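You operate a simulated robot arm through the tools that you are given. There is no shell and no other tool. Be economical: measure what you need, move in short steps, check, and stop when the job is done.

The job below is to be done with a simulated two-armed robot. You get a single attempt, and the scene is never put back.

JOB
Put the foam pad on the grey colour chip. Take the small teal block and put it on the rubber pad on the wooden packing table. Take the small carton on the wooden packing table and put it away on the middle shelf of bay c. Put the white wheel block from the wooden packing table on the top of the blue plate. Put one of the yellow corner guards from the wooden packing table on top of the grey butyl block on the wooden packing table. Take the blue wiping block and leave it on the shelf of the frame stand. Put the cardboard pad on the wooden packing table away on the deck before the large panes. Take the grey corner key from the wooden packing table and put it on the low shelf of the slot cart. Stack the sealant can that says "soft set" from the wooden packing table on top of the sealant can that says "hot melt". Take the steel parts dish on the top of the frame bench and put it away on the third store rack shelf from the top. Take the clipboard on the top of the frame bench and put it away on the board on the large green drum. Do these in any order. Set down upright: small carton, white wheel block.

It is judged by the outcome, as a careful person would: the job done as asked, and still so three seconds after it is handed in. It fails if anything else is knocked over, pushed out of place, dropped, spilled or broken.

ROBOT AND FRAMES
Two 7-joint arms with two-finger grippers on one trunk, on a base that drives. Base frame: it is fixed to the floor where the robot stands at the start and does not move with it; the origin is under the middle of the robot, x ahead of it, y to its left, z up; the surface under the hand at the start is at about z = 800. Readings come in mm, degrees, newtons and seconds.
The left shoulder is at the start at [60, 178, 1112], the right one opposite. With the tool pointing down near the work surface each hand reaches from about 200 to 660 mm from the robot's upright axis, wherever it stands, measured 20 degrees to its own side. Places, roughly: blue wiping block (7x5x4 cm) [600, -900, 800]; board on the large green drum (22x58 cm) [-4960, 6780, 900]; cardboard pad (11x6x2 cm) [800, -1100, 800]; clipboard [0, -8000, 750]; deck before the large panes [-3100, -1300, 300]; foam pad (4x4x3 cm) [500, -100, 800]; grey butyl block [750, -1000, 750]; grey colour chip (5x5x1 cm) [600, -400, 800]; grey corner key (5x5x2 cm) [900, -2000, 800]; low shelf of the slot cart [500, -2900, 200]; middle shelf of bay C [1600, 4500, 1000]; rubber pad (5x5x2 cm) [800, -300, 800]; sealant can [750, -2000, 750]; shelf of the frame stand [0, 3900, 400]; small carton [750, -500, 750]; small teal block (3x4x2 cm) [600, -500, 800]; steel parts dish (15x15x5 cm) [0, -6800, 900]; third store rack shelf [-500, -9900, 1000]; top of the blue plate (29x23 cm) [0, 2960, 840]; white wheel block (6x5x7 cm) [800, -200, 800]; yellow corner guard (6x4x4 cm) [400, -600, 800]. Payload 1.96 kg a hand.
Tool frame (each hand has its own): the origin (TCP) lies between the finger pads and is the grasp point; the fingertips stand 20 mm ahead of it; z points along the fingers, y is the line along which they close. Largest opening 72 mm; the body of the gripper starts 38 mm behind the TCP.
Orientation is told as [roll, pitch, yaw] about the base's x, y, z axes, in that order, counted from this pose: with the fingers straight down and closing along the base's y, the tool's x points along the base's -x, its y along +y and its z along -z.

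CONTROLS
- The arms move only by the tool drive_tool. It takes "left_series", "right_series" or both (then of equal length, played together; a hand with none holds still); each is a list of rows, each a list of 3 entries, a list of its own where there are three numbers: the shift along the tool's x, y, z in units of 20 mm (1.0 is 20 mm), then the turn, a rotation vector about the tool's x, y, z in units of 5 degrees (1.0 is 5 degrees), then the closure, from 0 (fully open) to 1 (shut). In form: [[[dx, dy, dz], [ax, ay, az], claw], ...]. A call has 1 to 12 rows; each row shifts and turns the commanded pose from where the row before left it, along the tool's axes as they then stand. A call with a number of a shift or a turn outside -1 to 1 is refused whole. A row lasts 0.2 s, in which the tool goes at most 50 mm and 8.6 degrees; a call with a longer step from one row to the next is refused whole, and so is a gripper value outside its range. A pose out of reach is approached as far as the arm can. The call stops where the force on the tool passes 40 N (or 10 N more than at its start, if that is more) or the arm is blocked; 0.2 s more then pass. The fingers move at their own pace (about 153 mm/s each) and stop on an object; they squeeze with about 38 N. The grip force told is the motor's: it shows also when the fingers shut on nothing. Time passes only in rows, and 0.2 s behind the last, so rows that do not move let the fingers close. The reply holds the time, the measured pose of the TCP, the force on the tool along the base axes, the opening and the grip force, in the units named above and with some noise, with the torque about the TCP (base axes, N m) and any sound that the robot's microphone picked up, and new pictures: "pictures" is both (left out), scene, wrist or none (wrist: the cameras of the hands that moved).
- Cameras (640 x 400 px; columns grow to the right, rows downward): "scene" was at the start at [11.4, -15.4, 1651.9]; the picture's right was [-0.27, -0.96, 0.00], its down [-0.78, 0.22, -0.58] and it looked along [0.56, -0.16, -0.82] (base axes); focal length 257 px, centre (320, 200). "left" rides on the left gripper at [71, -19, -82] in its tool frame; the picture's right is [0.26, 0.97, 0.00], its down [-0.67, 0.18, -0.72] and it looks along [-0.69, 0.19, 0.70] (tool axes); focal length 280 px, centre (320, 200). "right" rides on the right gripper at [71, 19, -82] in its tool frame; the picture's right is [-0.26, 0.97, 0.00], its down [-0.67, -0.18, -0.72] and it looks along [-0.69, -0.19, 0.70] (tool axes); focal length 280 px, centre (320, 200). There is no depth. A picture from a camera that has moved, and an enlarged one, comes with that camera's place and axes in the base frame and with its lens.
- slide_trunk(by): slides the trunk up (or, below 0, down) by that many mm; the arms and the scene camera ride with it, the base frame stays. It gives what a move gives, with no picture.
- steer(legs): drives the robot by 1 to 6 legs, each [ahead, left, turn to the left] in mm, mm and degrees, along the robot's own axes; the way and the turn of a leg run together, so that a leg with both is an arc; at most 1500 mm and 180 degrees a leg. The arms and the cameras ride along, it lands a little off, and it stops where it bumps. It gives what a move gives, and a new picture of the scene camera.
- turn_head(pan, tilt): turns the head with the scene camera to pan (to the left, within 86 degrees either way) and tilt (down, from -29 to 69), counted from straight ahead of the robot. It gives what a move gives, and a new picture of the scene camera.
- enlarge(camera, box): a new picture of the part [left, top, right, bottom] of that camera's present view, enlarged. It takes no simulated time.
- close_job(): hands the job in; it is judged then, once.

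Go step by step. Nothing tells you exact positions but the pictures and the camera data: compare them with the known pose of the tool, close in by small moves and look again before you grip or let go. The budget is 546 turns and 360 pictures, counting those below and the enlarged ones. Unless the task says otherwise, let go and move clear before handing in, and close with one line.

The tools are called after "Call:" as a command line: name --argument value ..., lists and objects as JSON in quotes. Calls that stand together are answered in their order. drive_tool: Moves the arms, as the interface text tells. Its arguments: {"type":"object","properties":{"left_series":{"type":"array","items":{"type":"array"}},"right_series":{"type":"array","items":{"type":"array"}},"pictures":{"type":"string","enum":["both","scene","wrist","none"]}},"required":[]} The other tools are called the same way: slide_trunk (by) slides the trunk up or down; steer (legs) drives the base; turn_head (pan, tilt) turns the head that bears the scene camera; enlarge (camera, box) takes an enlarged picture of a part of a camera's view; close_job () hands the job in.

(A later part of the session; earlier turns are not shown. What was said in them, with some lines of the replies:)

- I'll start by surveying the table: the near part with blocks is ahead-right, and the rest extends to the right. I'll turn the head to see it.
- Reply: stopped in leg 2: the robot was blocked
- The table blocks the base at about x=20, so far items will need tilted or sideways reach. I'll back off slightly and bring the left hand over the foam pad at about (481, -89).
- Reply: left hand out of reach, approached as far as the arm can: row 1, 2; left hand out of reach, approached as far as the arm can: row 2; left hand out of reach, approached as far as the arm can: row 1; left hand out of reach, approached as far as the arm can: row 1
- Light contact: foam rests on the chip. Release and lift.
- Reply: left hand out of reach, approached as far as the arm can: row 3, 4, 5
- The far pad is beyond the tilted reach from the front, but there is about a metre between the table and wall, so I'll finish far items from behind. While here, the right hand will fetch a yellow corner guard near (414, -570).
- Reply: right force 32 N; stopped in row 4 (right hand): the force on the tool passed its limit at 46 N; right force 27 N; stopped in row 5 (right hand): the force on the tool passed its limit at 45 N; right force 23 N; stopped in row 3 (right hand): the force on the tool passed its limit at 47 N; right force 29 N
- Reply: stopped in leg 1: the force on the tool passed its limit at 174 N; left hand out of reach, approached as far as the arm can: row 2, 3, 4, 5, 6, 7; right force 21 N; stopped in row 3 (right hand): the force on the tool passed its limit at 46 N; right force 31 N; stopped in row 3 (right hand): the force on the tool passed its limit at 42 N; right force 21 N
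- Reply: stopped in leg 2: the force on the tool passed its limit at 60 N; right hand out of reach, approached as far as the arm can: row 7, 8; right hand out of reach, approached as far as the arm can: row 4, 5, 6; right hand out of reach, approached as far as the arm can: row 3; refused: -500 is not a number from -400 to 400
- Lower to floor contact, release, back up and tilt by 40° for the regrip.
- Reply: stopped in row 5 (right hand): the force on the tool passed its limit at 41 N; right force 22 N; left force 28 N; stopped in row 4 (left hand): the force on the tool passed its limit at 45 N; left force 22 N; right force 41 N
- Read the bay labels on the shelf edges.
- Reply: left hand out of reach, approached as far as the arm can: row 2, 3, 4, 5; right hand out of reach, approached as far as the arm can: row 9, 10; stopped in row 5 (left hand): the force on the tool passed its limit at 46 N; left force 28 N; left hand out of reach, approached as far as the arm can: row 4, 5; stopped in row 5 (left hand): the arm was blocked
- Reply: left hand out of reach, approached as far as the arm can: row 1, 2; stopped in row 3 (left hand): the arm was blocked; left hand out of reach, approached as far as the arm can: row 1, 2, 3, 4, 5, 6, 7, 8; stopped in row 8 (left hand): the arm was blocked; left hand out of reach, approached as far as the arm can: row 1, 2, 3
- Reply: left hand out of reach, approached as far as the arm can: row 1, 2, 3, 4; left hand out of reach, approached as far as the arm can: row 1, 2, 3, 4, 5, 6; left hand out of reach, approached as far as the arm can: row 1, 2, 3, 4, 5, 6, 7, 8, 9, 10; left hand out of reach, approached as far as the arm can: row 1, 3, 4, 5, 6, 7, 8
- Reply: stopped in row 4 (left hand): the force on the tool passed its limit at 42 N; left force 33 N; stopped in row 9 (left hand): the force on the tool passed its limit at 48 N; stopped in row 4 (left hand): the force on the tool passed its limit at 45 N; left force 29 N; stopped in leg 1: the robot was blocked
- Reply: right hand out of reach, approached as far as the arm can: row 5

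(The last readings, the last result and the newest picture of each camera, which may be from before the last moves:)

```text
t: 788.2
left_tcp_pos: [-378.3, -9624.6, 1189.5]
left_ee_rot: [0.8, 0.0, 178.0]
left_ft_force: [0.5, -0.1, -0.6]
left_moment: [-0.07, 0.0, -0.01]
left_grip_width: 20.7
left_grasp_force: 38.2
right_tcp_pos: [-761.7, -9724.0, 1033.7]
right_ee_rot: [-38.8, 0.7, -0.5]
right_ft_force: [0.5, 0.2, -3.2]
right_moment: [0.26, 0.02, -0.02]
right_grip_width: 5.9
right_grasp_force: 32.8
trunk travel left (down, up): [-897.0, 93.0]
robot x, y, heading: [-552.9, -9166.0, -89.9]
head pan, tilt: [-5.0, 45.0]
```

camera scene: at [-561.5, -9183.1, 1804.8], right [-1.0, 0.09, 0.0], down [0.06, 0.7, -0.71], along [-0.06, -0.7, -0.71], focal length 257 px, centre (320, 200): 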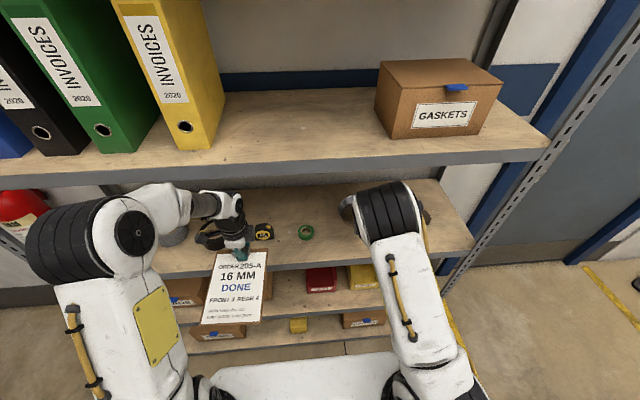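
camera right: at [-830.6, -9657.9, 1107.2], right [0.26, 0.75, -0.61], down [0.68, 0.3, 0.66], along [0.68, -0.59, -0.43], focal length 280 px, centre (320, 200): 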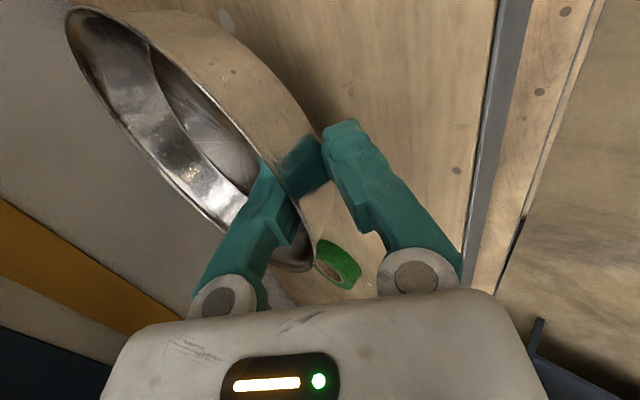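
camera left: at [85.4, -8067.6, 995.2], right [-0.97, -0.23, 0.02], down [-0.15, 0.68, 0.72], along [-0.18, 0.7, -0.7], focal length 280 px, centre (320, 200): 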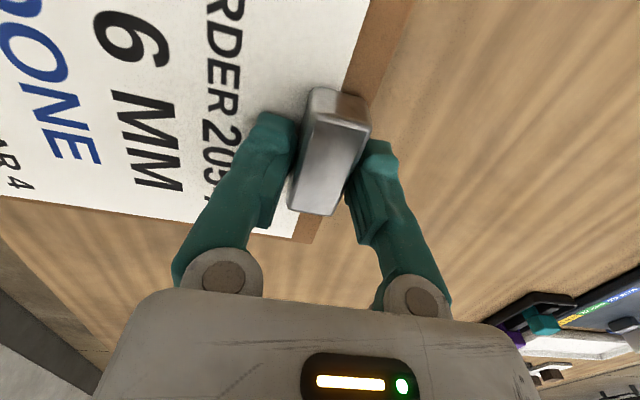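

Call:
drive_tool --right_series '[[[0, 0.08, 0.1], [0, 0, 0], 1], [[0, 0.08, 0.1], [0, 0, 0], 1], [[0, 0.08, 0.1], [0, 0, 0], 1], [[0, 0.08, 0.1], [0, 0, 0], 1], [[0, 0.08, 0.1], [0, 0, 0], 1]]' --pictures "both"

```text
t: 789.4
left_tcp_pos: [-378.2, -9623.7, 1189.3]
left_ee_rot: [1.0, 0.1, 178.1]
left_ft_force: [0.5, 0.2, -0.4]
left_moment: [-0.07, 0.01, 0.0]
left_grip_width: 20.8
left_grasp_force: 38.2
right_tcp_pos: [-761.8, -9723.8, 1020.5]
right_ee_rot: [-38.9, 0.7, -0.5]
right_ft_force: [-1.3, 0.3, -1.2]
right_moment: [0.21, 0.03, -0.04]
right_grip_width: 6.3
right_grasp_force: 33.3
trunk travel left (down, up): [-897.0, 93.0]
robot x, y, heading: [-555.4, -9163.7, -89.8]
head pan, tilt: [-5.0, 45.0]
camera scene: at [-561.5, -9182.9, 1804.8], right [-1.0, 0.09, 0.0], down [0.06, 0.7, -0.71], along [-0.06, -0.7, -0.71], focal length 257 px, centre (320, 200)
camera right: at [-830.7, -9658.4, 1075.2], right [0.26, 0.75, -0.61], down [0.68, 0.3, 0.66], along [0.68, -0.59, -0.43], focal length 280 px, centre (320, 200)
```

scene: 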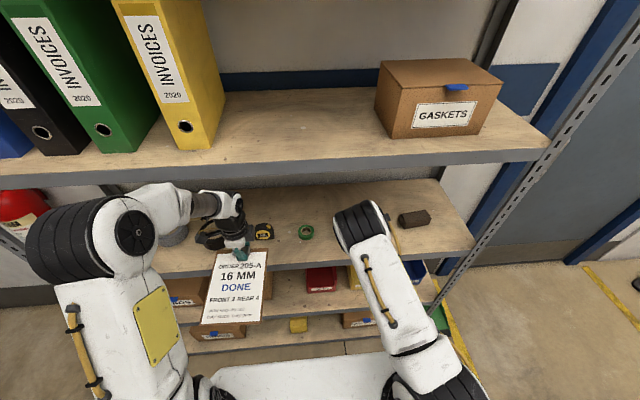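
right: 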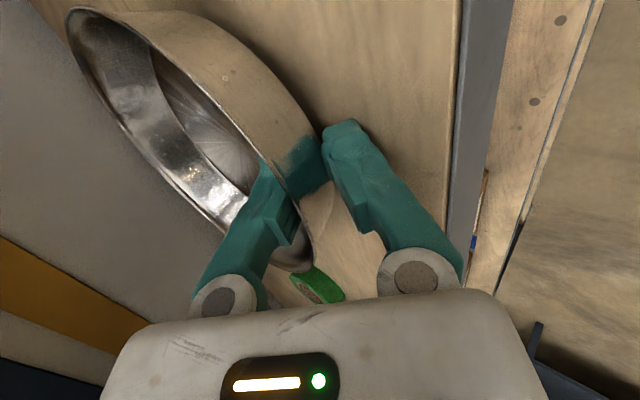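

Call:
drive_tool --right_series '[[[0, 0.095, 0.117], [0, 0, 0], 1], [[0, 0.095, 0.117], [0, 0, 0], 1], [[0, 0.095, 0.117], [0, 0, 0], 1], [[0, 0.095, 0.117], [0, 0, 0], 1]]' --pictures "none"

```text
t: 790.2
left_tcp_pos: [-378.9, -9618.2, 1190.7]
left_ee_rot: [1.2, 0.0, 178.1]
left_ft_force: [-0.3, -0.2, -1.2]
left_moment: [-0.08, 0.01, 0.0]
left_grip_width: 20.8
left_grasp_force: 38.0
right_tcp_pos: [-761.2, -9723.8, 1019.5]
right_ee_rot: [-39.8, 0.5, -0.5]
right_ft_force: [0.8, 13.7, 25.4]
right_moment: [-0.33, -0.01, 0.05]
right_grip_width: 5.8
right_grasp_force: 32.7
trunk travel left (down, up): [-897.0, 93.0]
robot x, y, heading: [-556.0, -9164.2, -90.0]
head pan, tilt: [-5.0, 45.0]
stopped in row 4 (right hand): the force on the tool passed its limit at 44 N (the readings are from after the stop); the commanded pose is now the measured one
```

Call:
drive_tool --right_series '[[[0, -0.126, -0.155], [0, 0, 0], 1], [[0, 0, 0], [-0.6, 0, 0], 1], [[0, 0.06, 0.078], [0, 0, 0], 1], [[0, 0.06, 0.078], [0, 0, 0], 1]]' --pictures "wrist"

```text
t: 791.2
left_tcp_pos: [-377.6, -9619.4, 1191.4]
left_ee_rot: [1.2, 0.0, 177.9]
left_ft_force: [-0.5, 0.4, -0.8]
left_moment: [-0.07, 0.03, -0.02]
left_grip_width: 20.7
left_grasp_force: 37.7
right_tcp_pos: [-761.0, -9724.9, 1021.0]
right_ee_rot: [-37.1, 0.5, -0.6]
right_ft_force: [-2.2, 5.7, 35.6]
right_moment: [-0.83, 0.14, -0.05]
right_grip_width: 6.0
right_grasp_force: 32.7
trunk travel left (down, up): [-897.0, 93.0]
robot x, y, heading: [-557.7, -9166.0, -89.8]
head pan, tilt: [-5.0, 45.0]
camera right: at [-830.7, -9660.2, 1076.9], right [0.26, 0.77, -0.58], down [0.68, 0.28, 0.67], along [0.68, -0.58, -0.45], focal length 280 px, centre (320, 200)
```

right: 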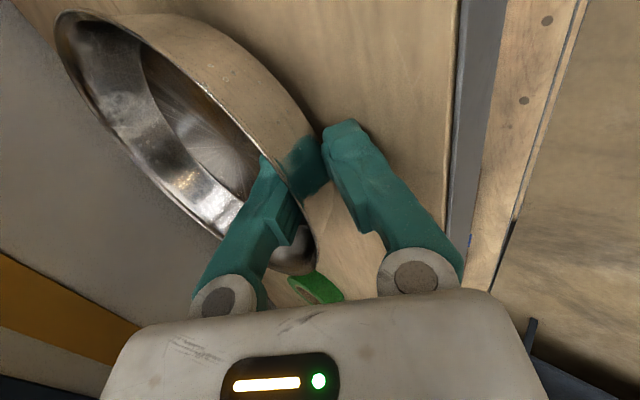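

Call:
drive_tool --right_series '[[[0, -0.06, -0.078], [-0.5, 0, 0], 1], [[0, 0, 0], [-0.5, 0, 0], 1], [[0, 0, 0], [0, 0, 0], 1]]' --pictures "none"

```text
t: 792.0
left_tcp_pos: [-378.5, -9618.2, 1191.1]
left_ee_rot: [1.2, 0.2, 178.0]
left_ft_force: [0.0, 0.3, -1.4]
left_moment: [-0.04, 0.0, -0.01]
left_grip_width: 20.4
left_grasp_force: 37.8
right_tcp_pos: [-761.3, -9724.3, 1021.1]
right_ee_rot: [-31.9, 0.6, -0.6]
right_ft_force: [-4.4, 1.6, 40.0]
right_moment: [-1.03, 0.09, -0.13]
right_grip_width: 6.3
right_grasp_force: 32.9
trunk travel left (down, up): [-897.0, 93.0]
robot x, y, heading: [-550.3, -9168.0, -89.7]
head pan, tilt: [-5.0, 45.0]
```

Call:
drive_tool --right_series '[[[0, -0.053, -0.085], [0, 0, 0], 1], [[0, 0, 0], [0, 0, 0], 0.85], [[0, 0, 0], [0, 0, 0], 0.7], [[0, 0, 0], [0, 0, 0], 0.68], [[0, 0, -0.4], [0, 0, 0], 0.68], [[0, 0, -0.8], [0, 0, 0], 0.68], [[0, 0, -0.9], [0, 0, 0], 0.68], [[0, 0, -0.9], [0, 0, 0], 0.68]]' --pictures "wrist"

```text
t: 793.9
left_tcp_pos: [-378.4, -9623.4, 1188.9]
left_ee_rot: [1.0, 0.1, 178.0]
left_ft_force: [0.9, 0.5, 0.2]
left_moment: [-0.07, 0.02, 0.02]
left_grip_width: 20.7
left_grasp_force: 38.5
right_tcp_pos: [-762.5, -9695.8, 1071.1]
right_ee_rot: [-31.4, 0.7, -0.5]
right_ft_force: [0.2, 0.4, -0.3]
right_moment: [0.0, 0.0, 0.01]
right_grip_width: 22.8
right_grasp_force: 0.0
trunk travel left (down, up): [-897.0, 93.0]
robot x, y, heading: [-554.6, -9164.0, -89.9]
head pan, tilt: [-5.0, 45.0]
camera right: at [-831.0, -9637.3, 1132.4], right [0.26, 0.82, -0.51], down [0.68, 0.21, 0.7], along [0.68, -0.53, -0.51], focal length 280 px, centre (320, 200)
```

right: 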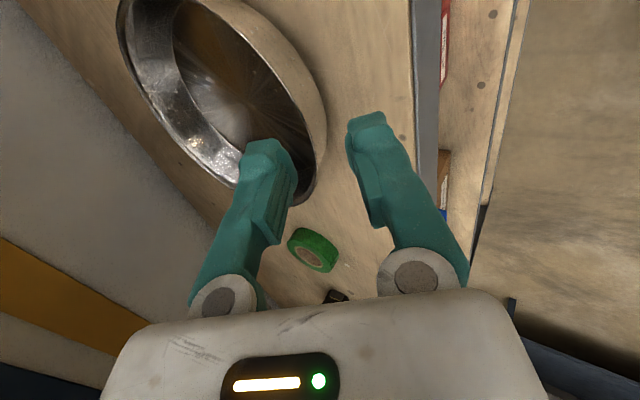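

Call:
drive_tool --right_series '[[[0, -0.52, -0.85], [0, 0, 0], 0.68], [[0, -0.52, -0.85], [0, 0, 0], 0.68], [[0, 0.8, -0.5], [0, 0, 0], 0.68], [[0, 0.8, -0.5], [0, 0, 0], 0.68], [[0, 0.8, -0.5], [0, 0, 0], 0.68], [[0, 0.8, -0.5], [0, 0, 0], 0.68], [[0, 0.8, -0.5], [0, 0, 0], 0.5], [[0, 0.8, -0.5], [0, 0, 0], 0], [[0, 0.8, -0.5], [0, 0, 0], 0], [[0, 0.8, -0.5], [0, 0, 0], 0], [[0, 0.8, -0.5], [0, 0, 0], 0]]' --pictures "scene"

```text
t: 796.2
left_tcp_pos: [-379.1, -9623.6, 1189.4]
left_ee_rot: [1.0, 0.1, 178.1]
left_ft_force: [-0.3, 0.6, 0.0]
left_moment: [-0.06, 0.01, 0.03]
left_grip_width: 20.4
left_grasp_force: 38.4
right_tcp_pos: [-760.6, -9544.6, 1105.2]
right_ee_rot: [-31.4, 0.7, -0.7]
right_ft_force: [-0.9, -0.1, 0.0]
right_moment: [-0.03, 0.03, -0.03]
right_grip_width: 71.9
right_grasp_force: 0.0
right hand out of reach, approached as far as the arm can: row 11
trunk travel left (down, up): [-897.0, 93.0]
robot x, y, heading: [-556.0, -9166.5, -89.6]
head pan, tilt: [-5.0, 45.0]
camera scene: at [-561.5, -9183.2, 1804.8], right [-1.0, 0.09, 0.0], down [0.06, 0.7, -0.71], along [-0.06, -0.7, -0.71], focal length 257 px, centre (320, 200)
```

scene: 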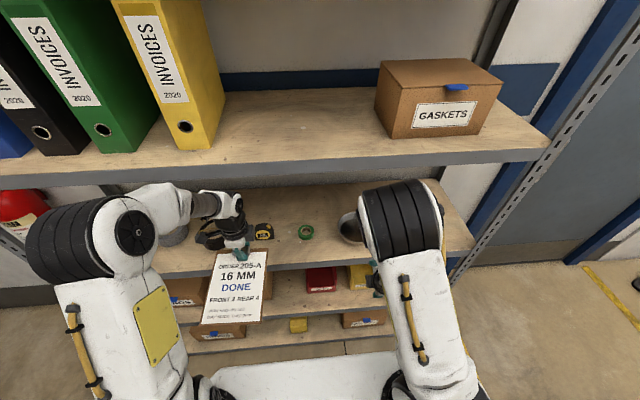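

Call:
steer --legs '[[-210, 0, 0], [0, -345, 0], [0, 0, 90], [0, 0, 90]]'

Call:
slide_trunk --by -150

Call:
turn_head --pan 0 --tilt 20

```text
t: 807.3
left_tcp_pos: [-1062.7, -8488.2, 1189.0]
left_ee_rot: [1.0, 0.2, -3.9]
left_ft_force: [0.4, -0.8, -0.7]
left_moment: [0.09, -0.02, 0.01]
left_grip_width: 20.8
left_grasp_force: 38.0
right_tcp_pos: [-682.2, -8580.5, 1106.4]
right_ee_rot: [-31.4, 0.6, 177.5]
right_ft_force: [-0.8, 0.5, -0.7]
right_moment: [-0.01, -0.02, -0.02]
right_grip_width: 71.9
right_grasp_force: 0.1
trunk travel left (down, up): [-897.0, 93.0]
robot x, y, heading: [-900.8, -8952.9, 88.2]
head pan, tilt: [-5.0, 45.0]
camera scene: at [-890.5, -8926.1, 1804.8], right [0.99, -0.12, 0.0], down [-0.08, -0.7, -0.71], along [0.08, 0.7, -0.71], focal length 257 px, centre (320, 200)
```

scene: 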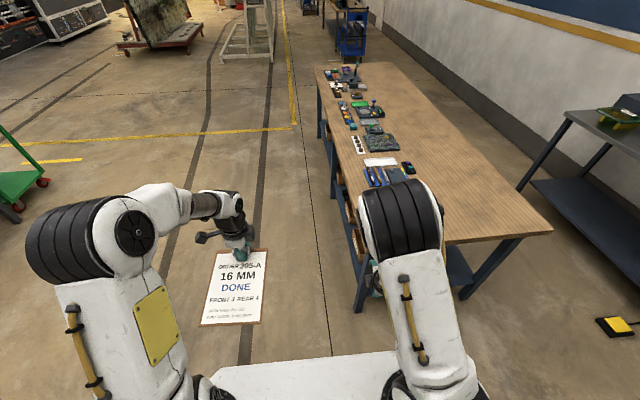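

```text
t: 809.1
left_tcp_pos: [-1061.7, -8488.8, 1039.1]
left_ee_rot: [1.0, 0.1, -3.9]
left_ft_force: [0.5, -0.3, -1.0]
left_moment: [0.04, -0.04, -0.02]
left_grip_width: 20.7
left_grasp_force: 38.1
right_tcp_pos: [-682.2, -8580.1, 957.8]
right_ee_rot: [-31.4, 0.6, 177.5]
right_ft_force: [-0.2, -0.9, 1.7]
right_moment: [0.05, -0.01, 0.0]
right_grip_width: 72.1
right_grasp_force: 0.1
trunk travel left (down, up): [-747.0, 243.0]
robot x, y, heading: [-898.9, -8951.7, 88.2]
head pan, tilt: [-5.0, 45.0]
```

```text
t: 810.0
left_tcp_pos: [-1061.3, -8487.6, 1038.9]
left_ee_rot: [1.0, 0.1, -3.8]
left_ft_force: [0.3, -0.2, -0.7]
left_moment: [0.06, -0.05, 0.02]
left_grip_width: 20.6
left_grasp_force: 38.1
right_tcp_pos: [-681.2, -8581.2, 956.2]
right_ee_rot: [-31.5, 0.6, 177.5]
right_ft_force: [0.4, -0.2, -0.3]
right_moment: [0.01, -0.04, -0.04]
right_grip_width: 71.9
right_grasp_force: 0.1
trunk travel left (down, up): [-747.0, 243.0]
robot x, y, heading: [-901.2, -8952.5, 88.1]
head pan, tilt: [0.0, 20.0]
camera scene: at [-897.4, -8913.8, 1693.4], right [1.0, -0.03, 0.0], down [-0.01, -0.34, -0.94], along [0.03, 0.94, -0.34], focal length 257 px, centre (320, 200)
```

scene: 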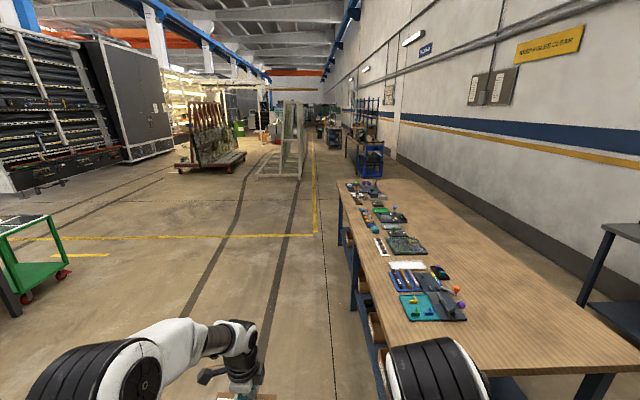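

Call:
steer --legs '[[0, 120, 1.8], [1500, 0, 0], [1500, 0, 0], [1300, 0, 0], [0, -300, 0]]'

```text
t: 833.1
left_tcp_pos: [-848.6, -4186.9, 1039.1]
left_ee_rot: [1.0, 0.1, -2.8]
left_ft_force: [0.5, 0.1, -1.4]
left_moment: [0.05, 0.01, 0.02]
left_grip_width: 20.7
left_grasp_force: 37.9
right_tcp_pos: [-466.9, -4273.6, 956.1]
right_ee_rot: [-31.4, 0.6, 178.7]
right_ft_force: [-0.6, -0.3, -0.5]
right_moment: [0.04, -0.01, -0.03]
right_grip_width: 72.1
right_grasp_force: 0.0
trunk travel left (down, up): [-747.0, 243.0]
robot x, y, heading: [-676.0, -4647.0, 89.5]
head pan, tilt: [0.0, 20.0]
camera scene: at [-675.1, -4610.4, 1693.5], right [1.0, -0.01, 0.0], down [0.0, -0.34, -0.94], along [0.01, 0.94, -0.34], focal length 257 px, centre (320, 200)
```

scene: 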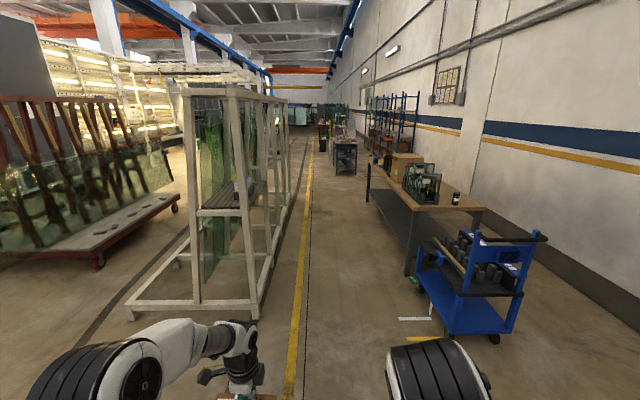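

Call:
steer --legs '[[1500, 0, 0.5], [1500, 0, 0], [1500, 0, 0], [900, 0, 0], [0, 450, 0], [1500, 0, 0]]'

Call:
turn_head --pan 40 --tilt 15

```text
t: 868.0
left_tcp_pos: [-1413.7, 2648.3, 1040.0]
left_ee_rot: [1.0, 0.1, -0.8]
left_ft_force: [-0.2, 1.0, -1.4]
left_moment: [0.11, -0.03, 0.0]
left_grip_width: 20.7
left_grasp_force: 38.1
right_tcp_pos: [-1028.0, 2576.2, 956.2]
right_ee_rot: [-31.4, 0.6, -179.3]
right_ft_force: [0.9, -0.4, 0.4]
right_moment: [-0.01, 0.02, 0.02]
right_grip_width: 72.1
right_grasp_force: 0.0
trunk travel left (down, up): [-747.0, 243.0]
robot x, y, heading: [-1227.2, 2194.1, 91.5]
head pan, tilt: [0.0, 20.0]
camera scene: at [-1224.4, 2230.9, 1693.5], right [1.0, 0.02, 0.0], down [0.01, -0.34, -0.94], along [-0.02, 0.94, -0.34], focal length 257 px, centre (320, 200)
```

scene: 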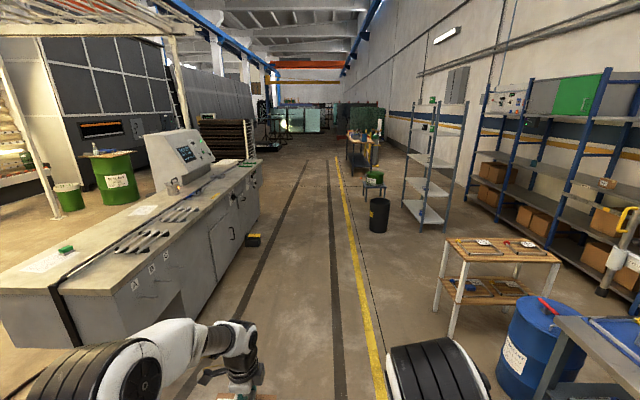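

```text
t: 869.1
left_tcp_pos: [-1412.6, 2647.4, 1040.8]
left_ee_rot: [0.9, 0.2, -0.7]
left_ft_force: [-0.2, 0.3, -1.2]
left_moment: [0.05, -0.01, 0.01]
left_grip_width: 20.8
left_grasp_force: 37.4
right_tcp_pos: [-1027.1, 2576.3, 957.2]
right_ee_rot: [-31.4, 0.6, -179.3]
right_ft_force: [0.1, -0.5, 0.4]
right_moment: [-0.02, 0.02, 0.01]
right_grip_width: 71.9
right_grasp_force: 0.0
trunk travel left (down, up): [-747.0, 243.0]
robot x, y, heading: [-1221.0, 2193.2, 91.1]
head pan, tilt: [40.0, 15.0]
camera scene: at [-1283.9, 2208.1, 1701.6], right [0.75, 0.66, 0.0], down [0.17, -0.19, -0.97], along [-0.64, 0.73, -0.26], focal length 257 px, centre (320, 200)
```

scene: 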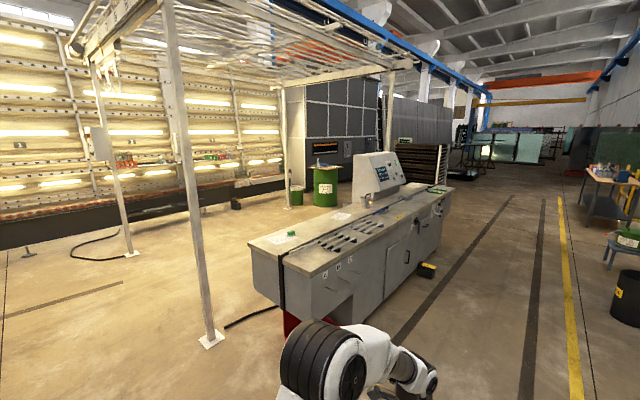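

Call:
steer --legs '[[1500, 0, -1.3], [1500, 0, 0], [1500, 0, 0], [150, 0, 0], [0, 0, 90]]'

Call:
turn_head --pan 0 --tilt 20

```text
t: 895.4
left_tcp_pos: [-1732.4, 6673.4, 1039.7]
left_ee_rot: [1.0, 0.1, 87.7]
left_ft_force: [-0.5, 0.1, -1.0]
left_moment: [0.02, 0.08, 0.02]
left_grip_width: 20.6
left_grasp_force: 37.7
right_tcp_pos: [-1650.4, 7056.5, 957.2]
right_ee_rot: [-31.4, 0.7, -90.9]
right_ft_force: [-0.7, 0.0, 0.3]
right_moment: [-0.01, -0.03, -0.01]
right_grip_width: 72.0
right_grasp_force: 0.1
trunk travel left (down, up): [-747.0, 243.0]
robot x, y, heading: [-1271.9, 6850.6, 179.8]
head pan, tilt: [40.0, 15.0]
camera scene: at [-1283.9, 6792.8, 1701.6], right [-0.64, 0.77, 0.0], down [0.2, 0.17, -0.97], along [-0.74, -0.62, -0.26], focal length 257 px, centre (320, 200)
```

scene: 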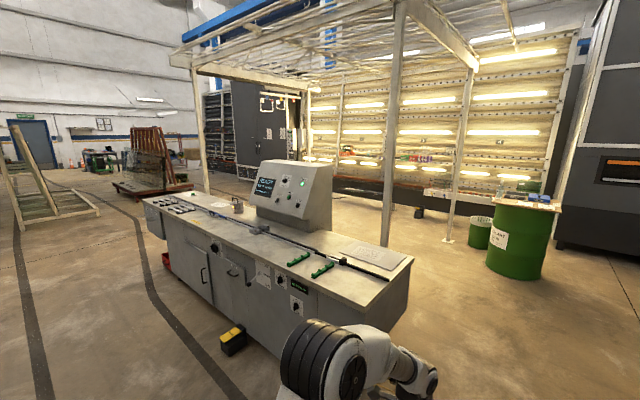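

```text
t: 896.5
left_tcp_pos: [-1732.3, 6673.3, 1039.1]
left_ee_rot: [1.0, 0.1, 87.7]
left_ft_force: [-0.4, 0.1, -0.3]
left_moment: [-0.01, 0.09, 0.0]
left_grip_width: 20.5
left_grasp_force: 37.8
right_tcp_pos: [-1650.0, 7055.4, 956.8]
right_ee_rot: [-31.5, 0.6, -90.9]
right_ft_force: [0.5, 0.6, -0.4]
right_moment: [0.01, 0.01, 0.03]
right_grip_width: 71.8
right_grasp_force: 0.0
trunk travel left (down, up): [-747.0, 243.0]
robot x, y, heading: [-1273.5, 6849.4, 179.7]
head pan, tilt: [0.0, 20.0]
camera scene: at [-1305.2, 6852.7, 1693.5], right [0.0, 1.0, 0.0], down [0.34, 0.0, -0.94], along [-0.94, 0.0, -0.34], focal length 257 px, centre (320, 200)
```

scene: 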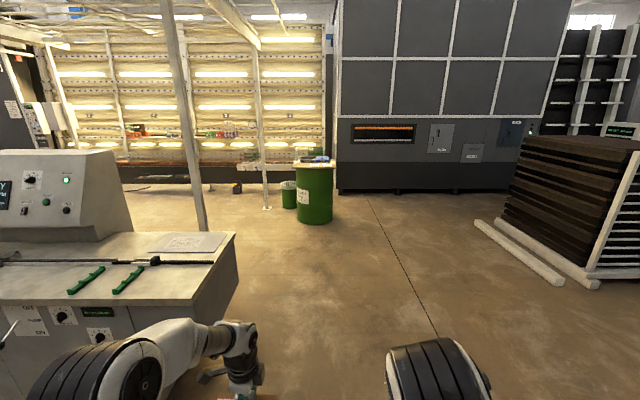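

Call:
steer --legs '[[0, -80, 0.2], [1500, 0, 0], [1330, 0, 0]]'

Call:
turn_head --pan 8 --tilt 35

```text
t: 910.9
left_tcp_pos: [-4579.5, 6761.0, 1040.4]
left_ee_rot: [1.0, 0.2, 86.7]
left_ft_force: [-0.7, 0.0, -0.7]
left_moment: [0.02, 0.06, 0.01]
left_grip_width: 20.6
left_grasp_force: 37.9
right_tcp_pos: [-4490.6, 7142.2, 957.1]
right_ee_rot: [-31.4, 0.5, -91.9]
right_ft_force: [0.6, 0.5, -0.5]
right_moment: [0.0, 0.0, 0.01]
right_grip_width: 71.7
right_grasp_force: 0.1
trunk travel left (down, up): [-747.0, 243.0]
robot x, y, heading: [-4113.8, 6923.8, 178.4]
head pan, tilt: [0.0, 20.0]
camera scene: at [-4149.0, 6932.9, 1693.5], right [0.02, 1.0, 0.0], down [0.34, -0.01, -0.94], along [-0.94, 0.02, -0.34], focal length 257 px, centre (320, 200)
```

scene: 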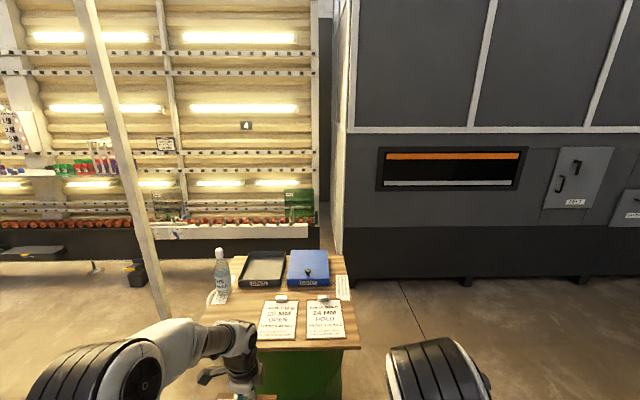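

```text
t: 911.7
left_tcp_pos: [-4579.4, 6762.5, 1040.0]
left_ee_rot: [1.0, 0.1, 86.7]
left_ft_force: [0.9, -0.4, -1.7]
left_moment: [0.02, 0.06, 0.02]
left_grip_width: 20.6
left_grasp_force: 37.9
right_tcp_pos: [-4490.2, 7142.5, 957.4]
right_ee_rot: [-31.4, 0.7, -91.9]
right_ft_force: [0.3, -0.3, -0.1]
right_moment: [0.05, 0.01, 0.03]
right_grip_width: 71.7
right_grasp_force: 0.1
trunk travel left (down, up): [-747.0, 243.0]
robot x, y, heading: [-4115.5, 6925.8, 178.6]
head pan, tilt: [8.0, 35.0]
camera scene: at [-4143.4, 6920.6, 1669.7], right [-0.12, 0.99, 0.0], down [0.57, 0.07, -0.82], along [-0.81, -0.1, -0.57], focal length 257 px, centre (320, 200)
```

scene: 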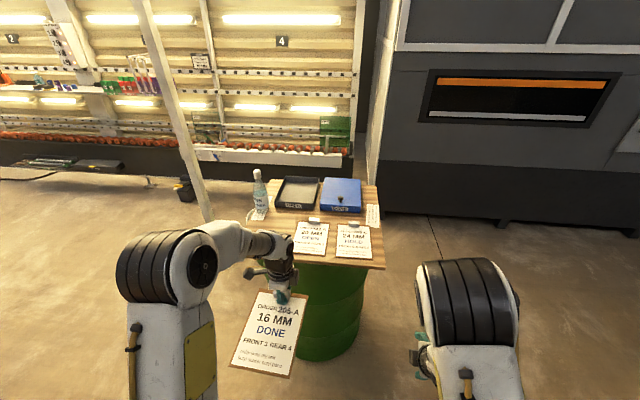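

Call:
steer --legs '[[0, 140, 1.5], [430, 0, 0]]'

Call:
turn_head --pan 10 --tilt 52

```text
t: 915.3
left_tcp_pos: [-5017.0, 6608.0, 1039.6]
left_ee_rot: [1.0, 0.1, 88.1]
left_ft_force: [-0.3, 0.6, -0.8]
left_moment: [0.03, 0.04, 0.01]
left_grip_width: 20.9
left_grasp_force: 37.9
right_tcp_pos: [-4938.0, 6990.8, 956.4]
right_ee_rot: [-31.4, 0.6, -90.5]
right_ft_force: [0.3, -0.5, 1.6]
right_moment: [0.01, 0.0, 0.0]
right_grip_width: 71.9
right_grasp_force: 0.1
trunk travel left (down, up): [-747.0, 243.0]
robot x, y, heading: [-4560.1, 6787.4, -179.9]
head pan, tilt: [8.0, 35.0]
camera scene: at [-4585.6, 6777.8, 1669.6], right [-0.14, 0.99, 0.0], down [0.57, 0.08, -0.82], along [-0.81, -0.12, -0.57], focal length 257 px, centre (320, 200)
```

scene: 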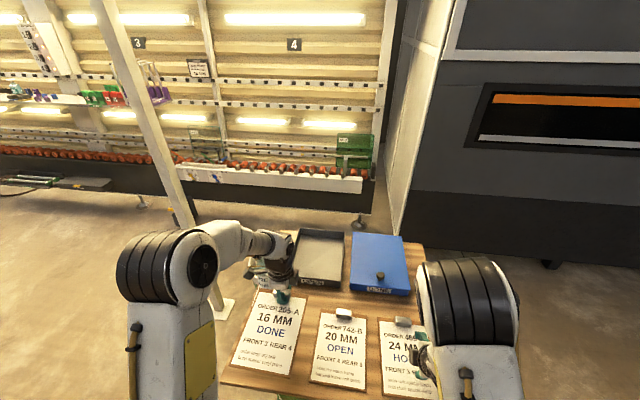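

```text
t: 916.1
left_tcp_pos: [-5018.1, 6607.9, 1040.8]
left_ee_rot: [1.0, 0.1, 88.2]
left_ft_force: [-0.4, -0.2, -1.5]
left_moment: [0.02, 0.03, 0.0]
left_grip_width: 20.8
left_grasp_force: 37.7
right_tcp_pos: [-4938.4, 6990.6, 958.0]
right_ee_rot: [-31.4, 0.6, -90.5]
right_ft_force: [0.2, 0.1, -0.1]
right_moment: [0.02, 0.05, 0.02]
right_grip_width: 71.7
right_grasp_force: 0.0
trunk travel left (down, up): [-747.0, 243.0]
robot x, y, heading: [-4566.7, 6785.8, -179.7]
head pan, tilt: [10.0, 52.0]
camera scene: at [-4572.4, 6777.1, 1645.3], right [-0.18, 0.98, 0.0], down [0.78, 0.14, -0.62], along [-0.61, -0.11, -0.79], focal length 257 px, centre (320, 200)
```

scene: 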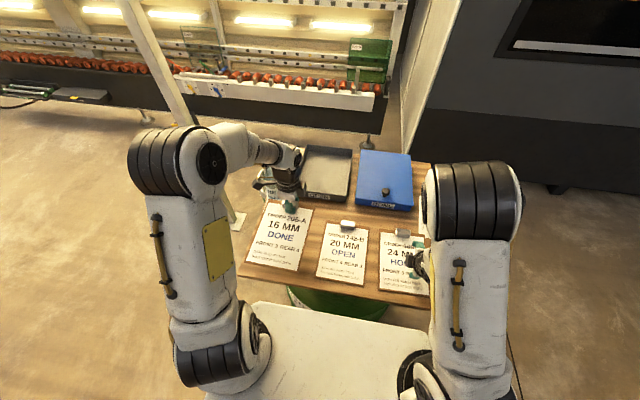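

Call:
drive_tool --left_series '[[[0.03, 0.95, 0], [0, 0, 0], 1], [[0.03, 0.95, 0], [0, 0, 0], 1], [[0, 0, 0.8], [0, 0, 0], 1], [[0, 0, 0.8], [0, 0, 0], 1], [[0, 0, 0.8], [0, 0, 0], 1], [[0, 0, 0.8], [0, 0, 0], 1]]' --right_series '[[[0, -0.52, -0.85], [0, 0, 0], 0], [[0, -0.52, -0.85], [0, 0, 0], 0], [[0, -0.52, -0.85], [0, 0, 0], 0], [[0, -0.52, -0.85], [0, 0, 0], 0], [[0, 0.5, -0.3], [0, 0, 0], 0], [[0, 0.5, -0.3], [0, 0, 0], 0]]' --pictures "both"

```text
t: 917.5
left_tcp_pos: [-5056.7, 6607.8, 975.1]
left_ee_rot: [1.0, 0.1, 88.1]
left_ft_force: [-0.3, 0.0, -1.1]
left_moment: [0.01, 0.08, -0.02]
left_grip_width: 20.6
left_grasp_force: 37.7
right_tcp_pos: [-4954.4, 6992.3, 1032.4]
right_ee_rot: [-31.4, 0.7, -90.5]
right_ft_force: [0.0, 0.0, 0.1]
right_moment: [0.01, -0.03, 0.01]
right_grip_width: 72.1
right_grasp_force: 0.0
right hand out of reach, approached as far as the arm can: row 1, 2, 3, 5, 6
trunk travel left (down, up): [-747.0, 243.0]
robot x, y, heading: [-4557.1, 6786.7, -179.8]
head pan, tilt: [10.0, 52.0]
camera scene: at [-4572.7, 6777.1, 1645.3], right [-0.18, 0.98, 0.0], down [0.78, 0.14, -0.62], along [-0.61, -0.11, -0.79], focal length 257 px, centre (320, 200)
camera right: at [-4894.3, 7062.1, 1094.8], right [0.82, -0.26, -0.5], down [0.21, -0.68, 0.7], along [-0.53, -0.68, -0.51], focal length 280 px, centre (320, 200)
camera left: at [-5038.1, 6537.1, 1057.0], right [-0.97, -0.23, 0.02], down [-0.15, 0.68, 0.72], along [-0.18, 0.7, -0.7], focal length 280 px, centre (320, 200)
```

scene: 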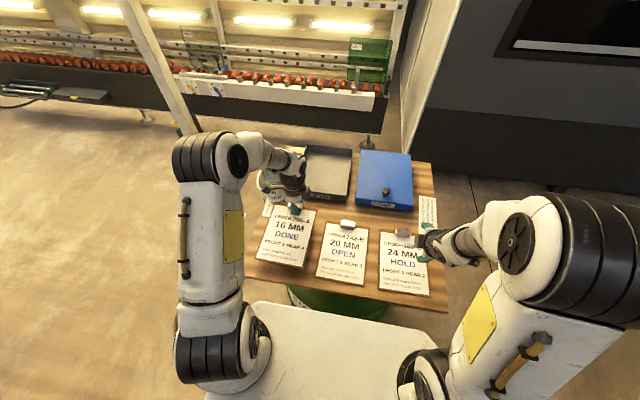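
right: 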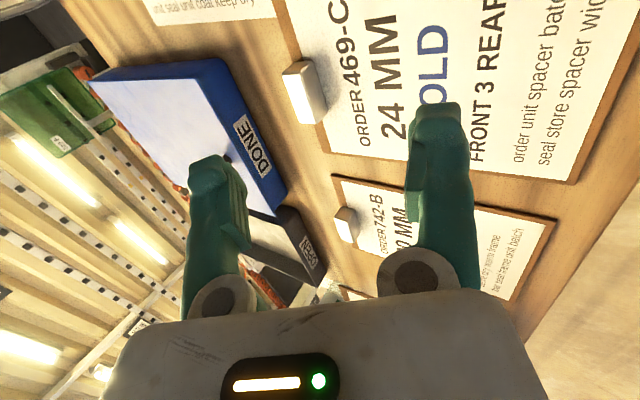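
left: 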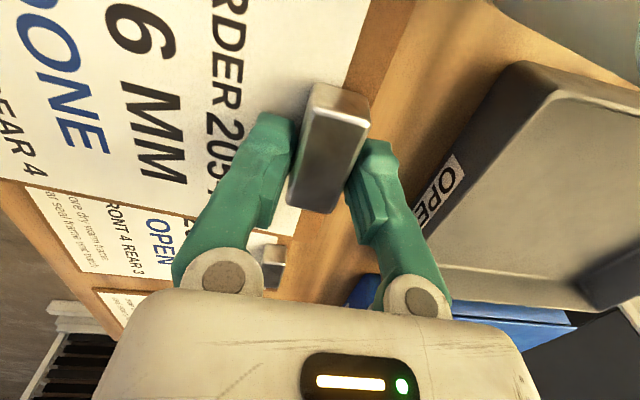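

Call:
drive_tool --left_series '[[[0, 0, 0.6], [0, 0, 0], 1], [[0, 0, 0.6], [0, 0, 0], 1], [[0, 0, 0.3], [0, 0, 0], 1], [[0, 0, 0.2], [0, 0, 0], 1], [[0, 0, 0.2], [0, 0, 0], 1]]' --pictures "wrist"

```text
t: 918.7
left_tcp_pos: [-5056.5, 6608.3, 938.6]
left_ee_rot: [0.9, 0.1, 88.1]
left_ft_force: [0.7, -0.7, -0.7]
left_moment: [0.0, 0.06, 0.01]
left_grip_width: 20.5
left_grasp_force: 37.8
right_tcp_pos: [-4954.9, 6993.4, 1033.3]
right_ee_rot: [-31.4, 0.6, -90.6]
right_ft_force: [0.5, -0.2, -1.0]
right_moment: [-0.01, -0.02, -0.01]
right_grip_width: 71.7
right_grasp_force: 0.0
trunk travel left (down, up): [-747.0, 243.0]
robot x, y, heading: [-4560.3, 6787.9, -179.9]
head pan, tilt: [10.0, 52.0]
camera left: at [-5038.1, 6536.5, 1020.2], right [-0.97, -0.23, 0.02], down [-0.15, 0.68, 0.72], along [-0.18, 0.7, -0.7], focal length 280 px, centre (320, 200)
```

left: 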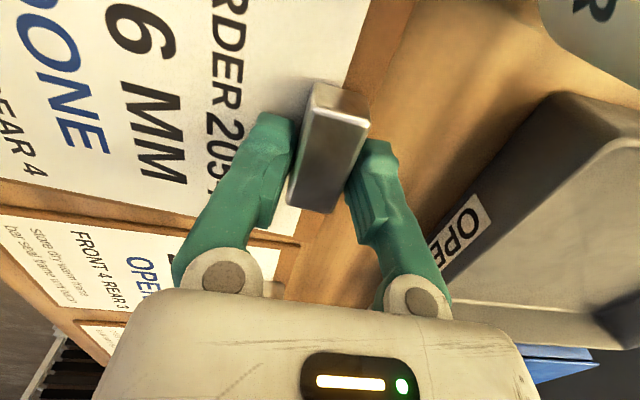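

Call:
drive_tool --left_series '[[[0, 0, 0.2], [0, 0, 0], 1], [[0, 0, 0.15], [0, 0, 0], 1], [[0, 0, 0.15], [0, 0, 0], 1], [[0, 0, 0.1], [0, 0, 0], 1]]' --pictures "none"

```text
t: 919.7
left_tcp_pos: [-5056.6, 6607.7, 926.4]
left_ee_rot: [1.0, 0.1, 88.0]
left_ft_force: [-0.2, 1.1, 0.1]
left_moment: [-0.07, -0.11, 0.04]
left_grip_width: 20.7
left_grasp_force: 38.1
right_tcp_pos: [-4953.7, 6992.5, 1032.1]
right_ee_rot: [-31.4, 0.7, -90.5]
right_ft_force: [-0.6, -0.1, 0.8]
right_moment: [0.04, -0.02, 0.0]
right_grip_width: 72.2
right_grasp_force: 0.0
trunk travel left (down, up): [-747.0, 243.0]
robot x, y, heading: [-4559.5, 6786.4, -179.7]
head pan, tilt: [10.0, 52.0]
```

Call:
drive_tool --left_series '[[[0, 0, 0.12], [0, 0, 0], 1], [[0, 0, 0.12], [0, 0, 0], 1], [[0, 0, 0.12], [0, 0, 0], 1], [[0, 0, 0], [0, 0, 0], 1]]' --pictures "wrist"

```text
t: 920.7
left_tcp_pos: [-5057.7, 6609.7, 922.4]
left_ee_rot: [1.4, 0.3, 88.1]
left_ft_force: [-5.7, -3.3, 35.3]
left_moment: [-0.15, 0.01, -0.05]
left_grip_width: 20.4
left_grasp_force: 38.1
right_tcp_pos: [-4952.5, 6993.3, 1033.9]
right_ee_rot: [-31.5, 0.5, -90.5]
right_ft_force: [-0.5, -0.8, 0.7]
right_moment: [0.02, 0.0, 0.01]
right_grip_width: 72.1
right_grasp_force: 0.0
trunk travel left (down, up): [-747.0, 243.0]
robot x, y, heading: [-4559.6, 6789.4, -179.9]
head pan, tilt: [10.0, 52.0]
camera left: at [-5038.0, 6536.6, 1003.4], right [-0.97, -0.23, 0.02], down [-0.14, 0.68, 0.72], along [-0.18, 0.69, -0.7], focal length 280 px, centre (320, 200)
```

left: 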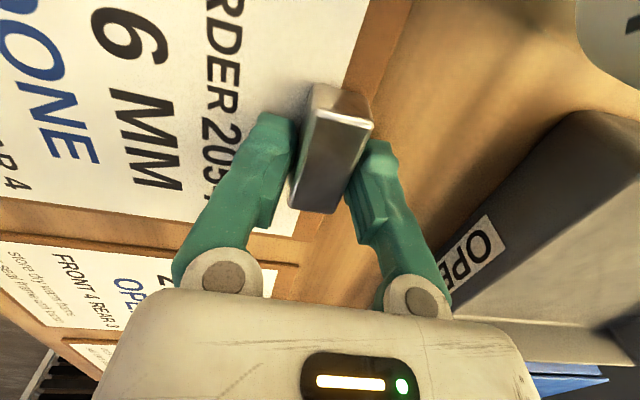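

Flat contact on the board. Ease off, open slightly and lift straight up.

Call:
drive_tool --left_series '[[[0, 0, -0.08], [0, 0, 0], 1], [[0, 0, 0], [0, 0, 0], 0.7], [[0, 0, 0], [0, 0, 0], 0.5], [[0, 0, -0.4], [0, 0, 0], 0.5], [[0, 0, -0.8], [0, 0, 0], 0.5], [[0, 0, -0.9], [0, 0, 0], 0.5], [[0, 0, -0.9], [0, 0, 0], 0.5], [[0, 0, -0.9], [0, 0, 0], 0.5], [[0, 0, -0.9], [0, 0, 0], 0.5], [[0, 0, -0.9], [0, 0, 0], 0.5], [[0, 0, -0.9], [0, 0, 0], 0.5]]' --pictures "both"

```text
t: 923.1
left_tcp_pos: [-5055.0, 6609.0, 1054.1]
left_ee_rot: [1.0, 0.0, 88.1]
left_ft_force: [0.3, -0.3, -0.6]
left_moment: [0.02, 0.01, -0.01]
left_grip_width: 36.0
left_grasp_force: 0.1
right_tcp_pos: [-4952.3, 6992.5, 1031.8]
right_ee_rot: [-31.4, 0.7, -90.4]
right_ft_force: [0.3, 0.4, 0.5]
right_moment: [0.01, 0.0, 0.02]
right_grip_width: 72.2
right_grasp_force: 0.0
trunk travel left (down, up): [-747.0, 243.0]
robot x, y, heading: [-4561.7, 6786.8, -179.8]
head pan, tilt: [10.0, 52.0]
camera scene: at [-4571.9, 6777.4, 1645.2], right [-0.18, 0.98, 0.0], down [0.78, 0.14, -0.62], along [-0.61, -0.11, -0.79], focal length 257 px, centre (320, 200)
camera left: at [-5035.7, 6537.6, 1135.8], right [-0.97, -0.23, 0.02], down [-0.15, 0.68, 0.72], along [-0.18, 0.7, -0.7], focal length 280 px, centre (320, 200)
```

scene: 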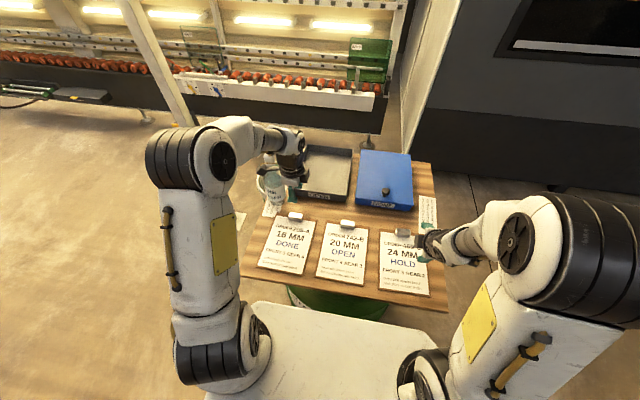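
left: 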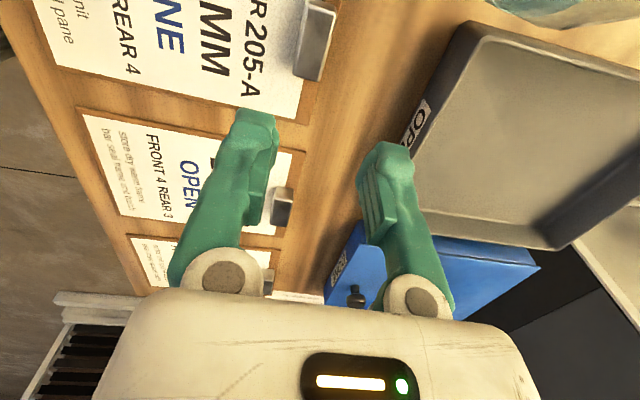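

Call:
steer --legs '[[-450, 0, 0]]'

Call:
turn_head --pan 0 --tilt 35

```text
t: 925.8
left_tcp_pos: [-4612.6, 6608.8, 1053.8]
left_ee_rot: [1.0, 0.2, 88.4]
left_ft_force: [0.2, -1.0, -0.3]
left_moment: [-0.03, 0.01, 0.03]
left_grip_width: 35.8
left_grasp_force: 0.1
right_tcp_pos: [-4513.9, 6993.6, 1032.2]
right_ee_rot: [-31.5, 0.7, -90.2]
right_ft_force: [-0.4, 0.1, -1.6]
right_moment: [0.0, 0.03, -0.01]
right_grip_width: 71.9
right_grasp_force: 0.1
trunk travel left (down, up): [-747.0, 243.0]
robot x, y, heading: [-4117.1, 6792.3, -179.6]
head pan, tilt: [10.0, 52.0]
camera scene: at [-4131.5, 6779.4, 1645.2], right [-0.18, 0.98, 0.0], down [0.78, 0.14, -0.62], along [-0.61, -0.11, -0.79], focal length 257 px, centre (320, 200)
```

scene: 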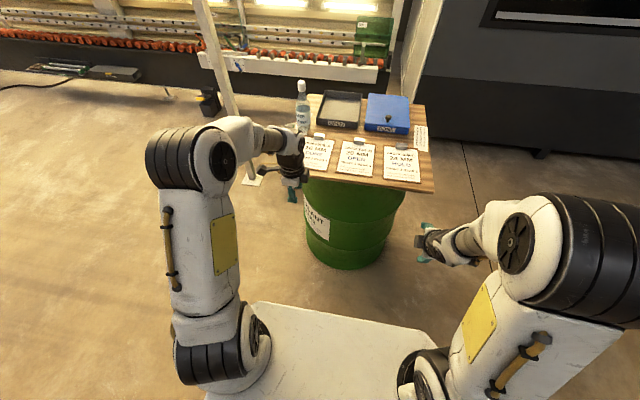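

```text
t: 926.6
left_tcp_pos: [-4612.6, 6610.1, 1053.8]
left_ee_rot: [1.0, 0.1, 88.4]
left_ft_force: [1.3, -1.5, 0.2]
left_moment: [0.0, 0.0, 0.01]
left_grip_width: 35.8
left_grasp_force: 0.0
right_tcp_pos: [-4512.5, 6993.4, 1032.9]
right_ee_rot: [-31.3, 0.6, -90.2]
right_ft_force: [0.6, -0.1, -0.4]
right_moment: [-0.02, 0.0, 0.02]
right_grip_width: 72.1
right_grasp_force: 0.0
trunk travel left (down, up): [-747.0, 243.0]
robot x, y, heading: [-4117.0, 6787.7, -179.7]
head pan, tilt: [0.0, 35.0]
camera scene: at [-4145.6, 6792.3, 1669.6], right [-0.01, 1.0, 0.0], down [0.57, 0.0, -0.82], along [-0.82, -0.01, -0.57], focal length 257 px, centre (320, 200)
```

scene: 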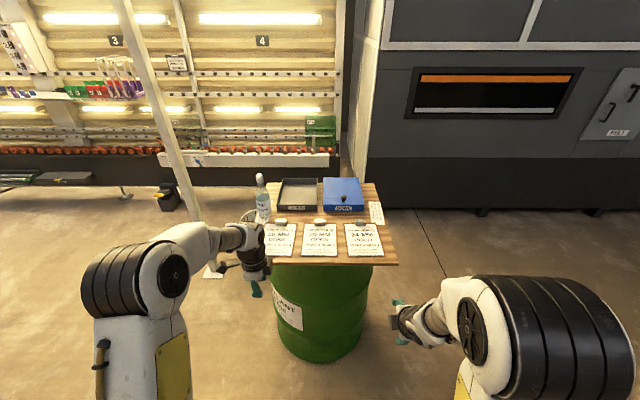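

Everything I set down looked in place the last time I could see it, and the clipboard now rests on the drum board with both hands clear. Handing in now.

Call:
close_job

```text
The job is handed in.
```

All eleven items are placed as asked and handed in: I saw each in place once I let go, and both hands were empty and clear. Along the way I bumped the wooden crate twice and backed into the metal bench once; neither looked moved.
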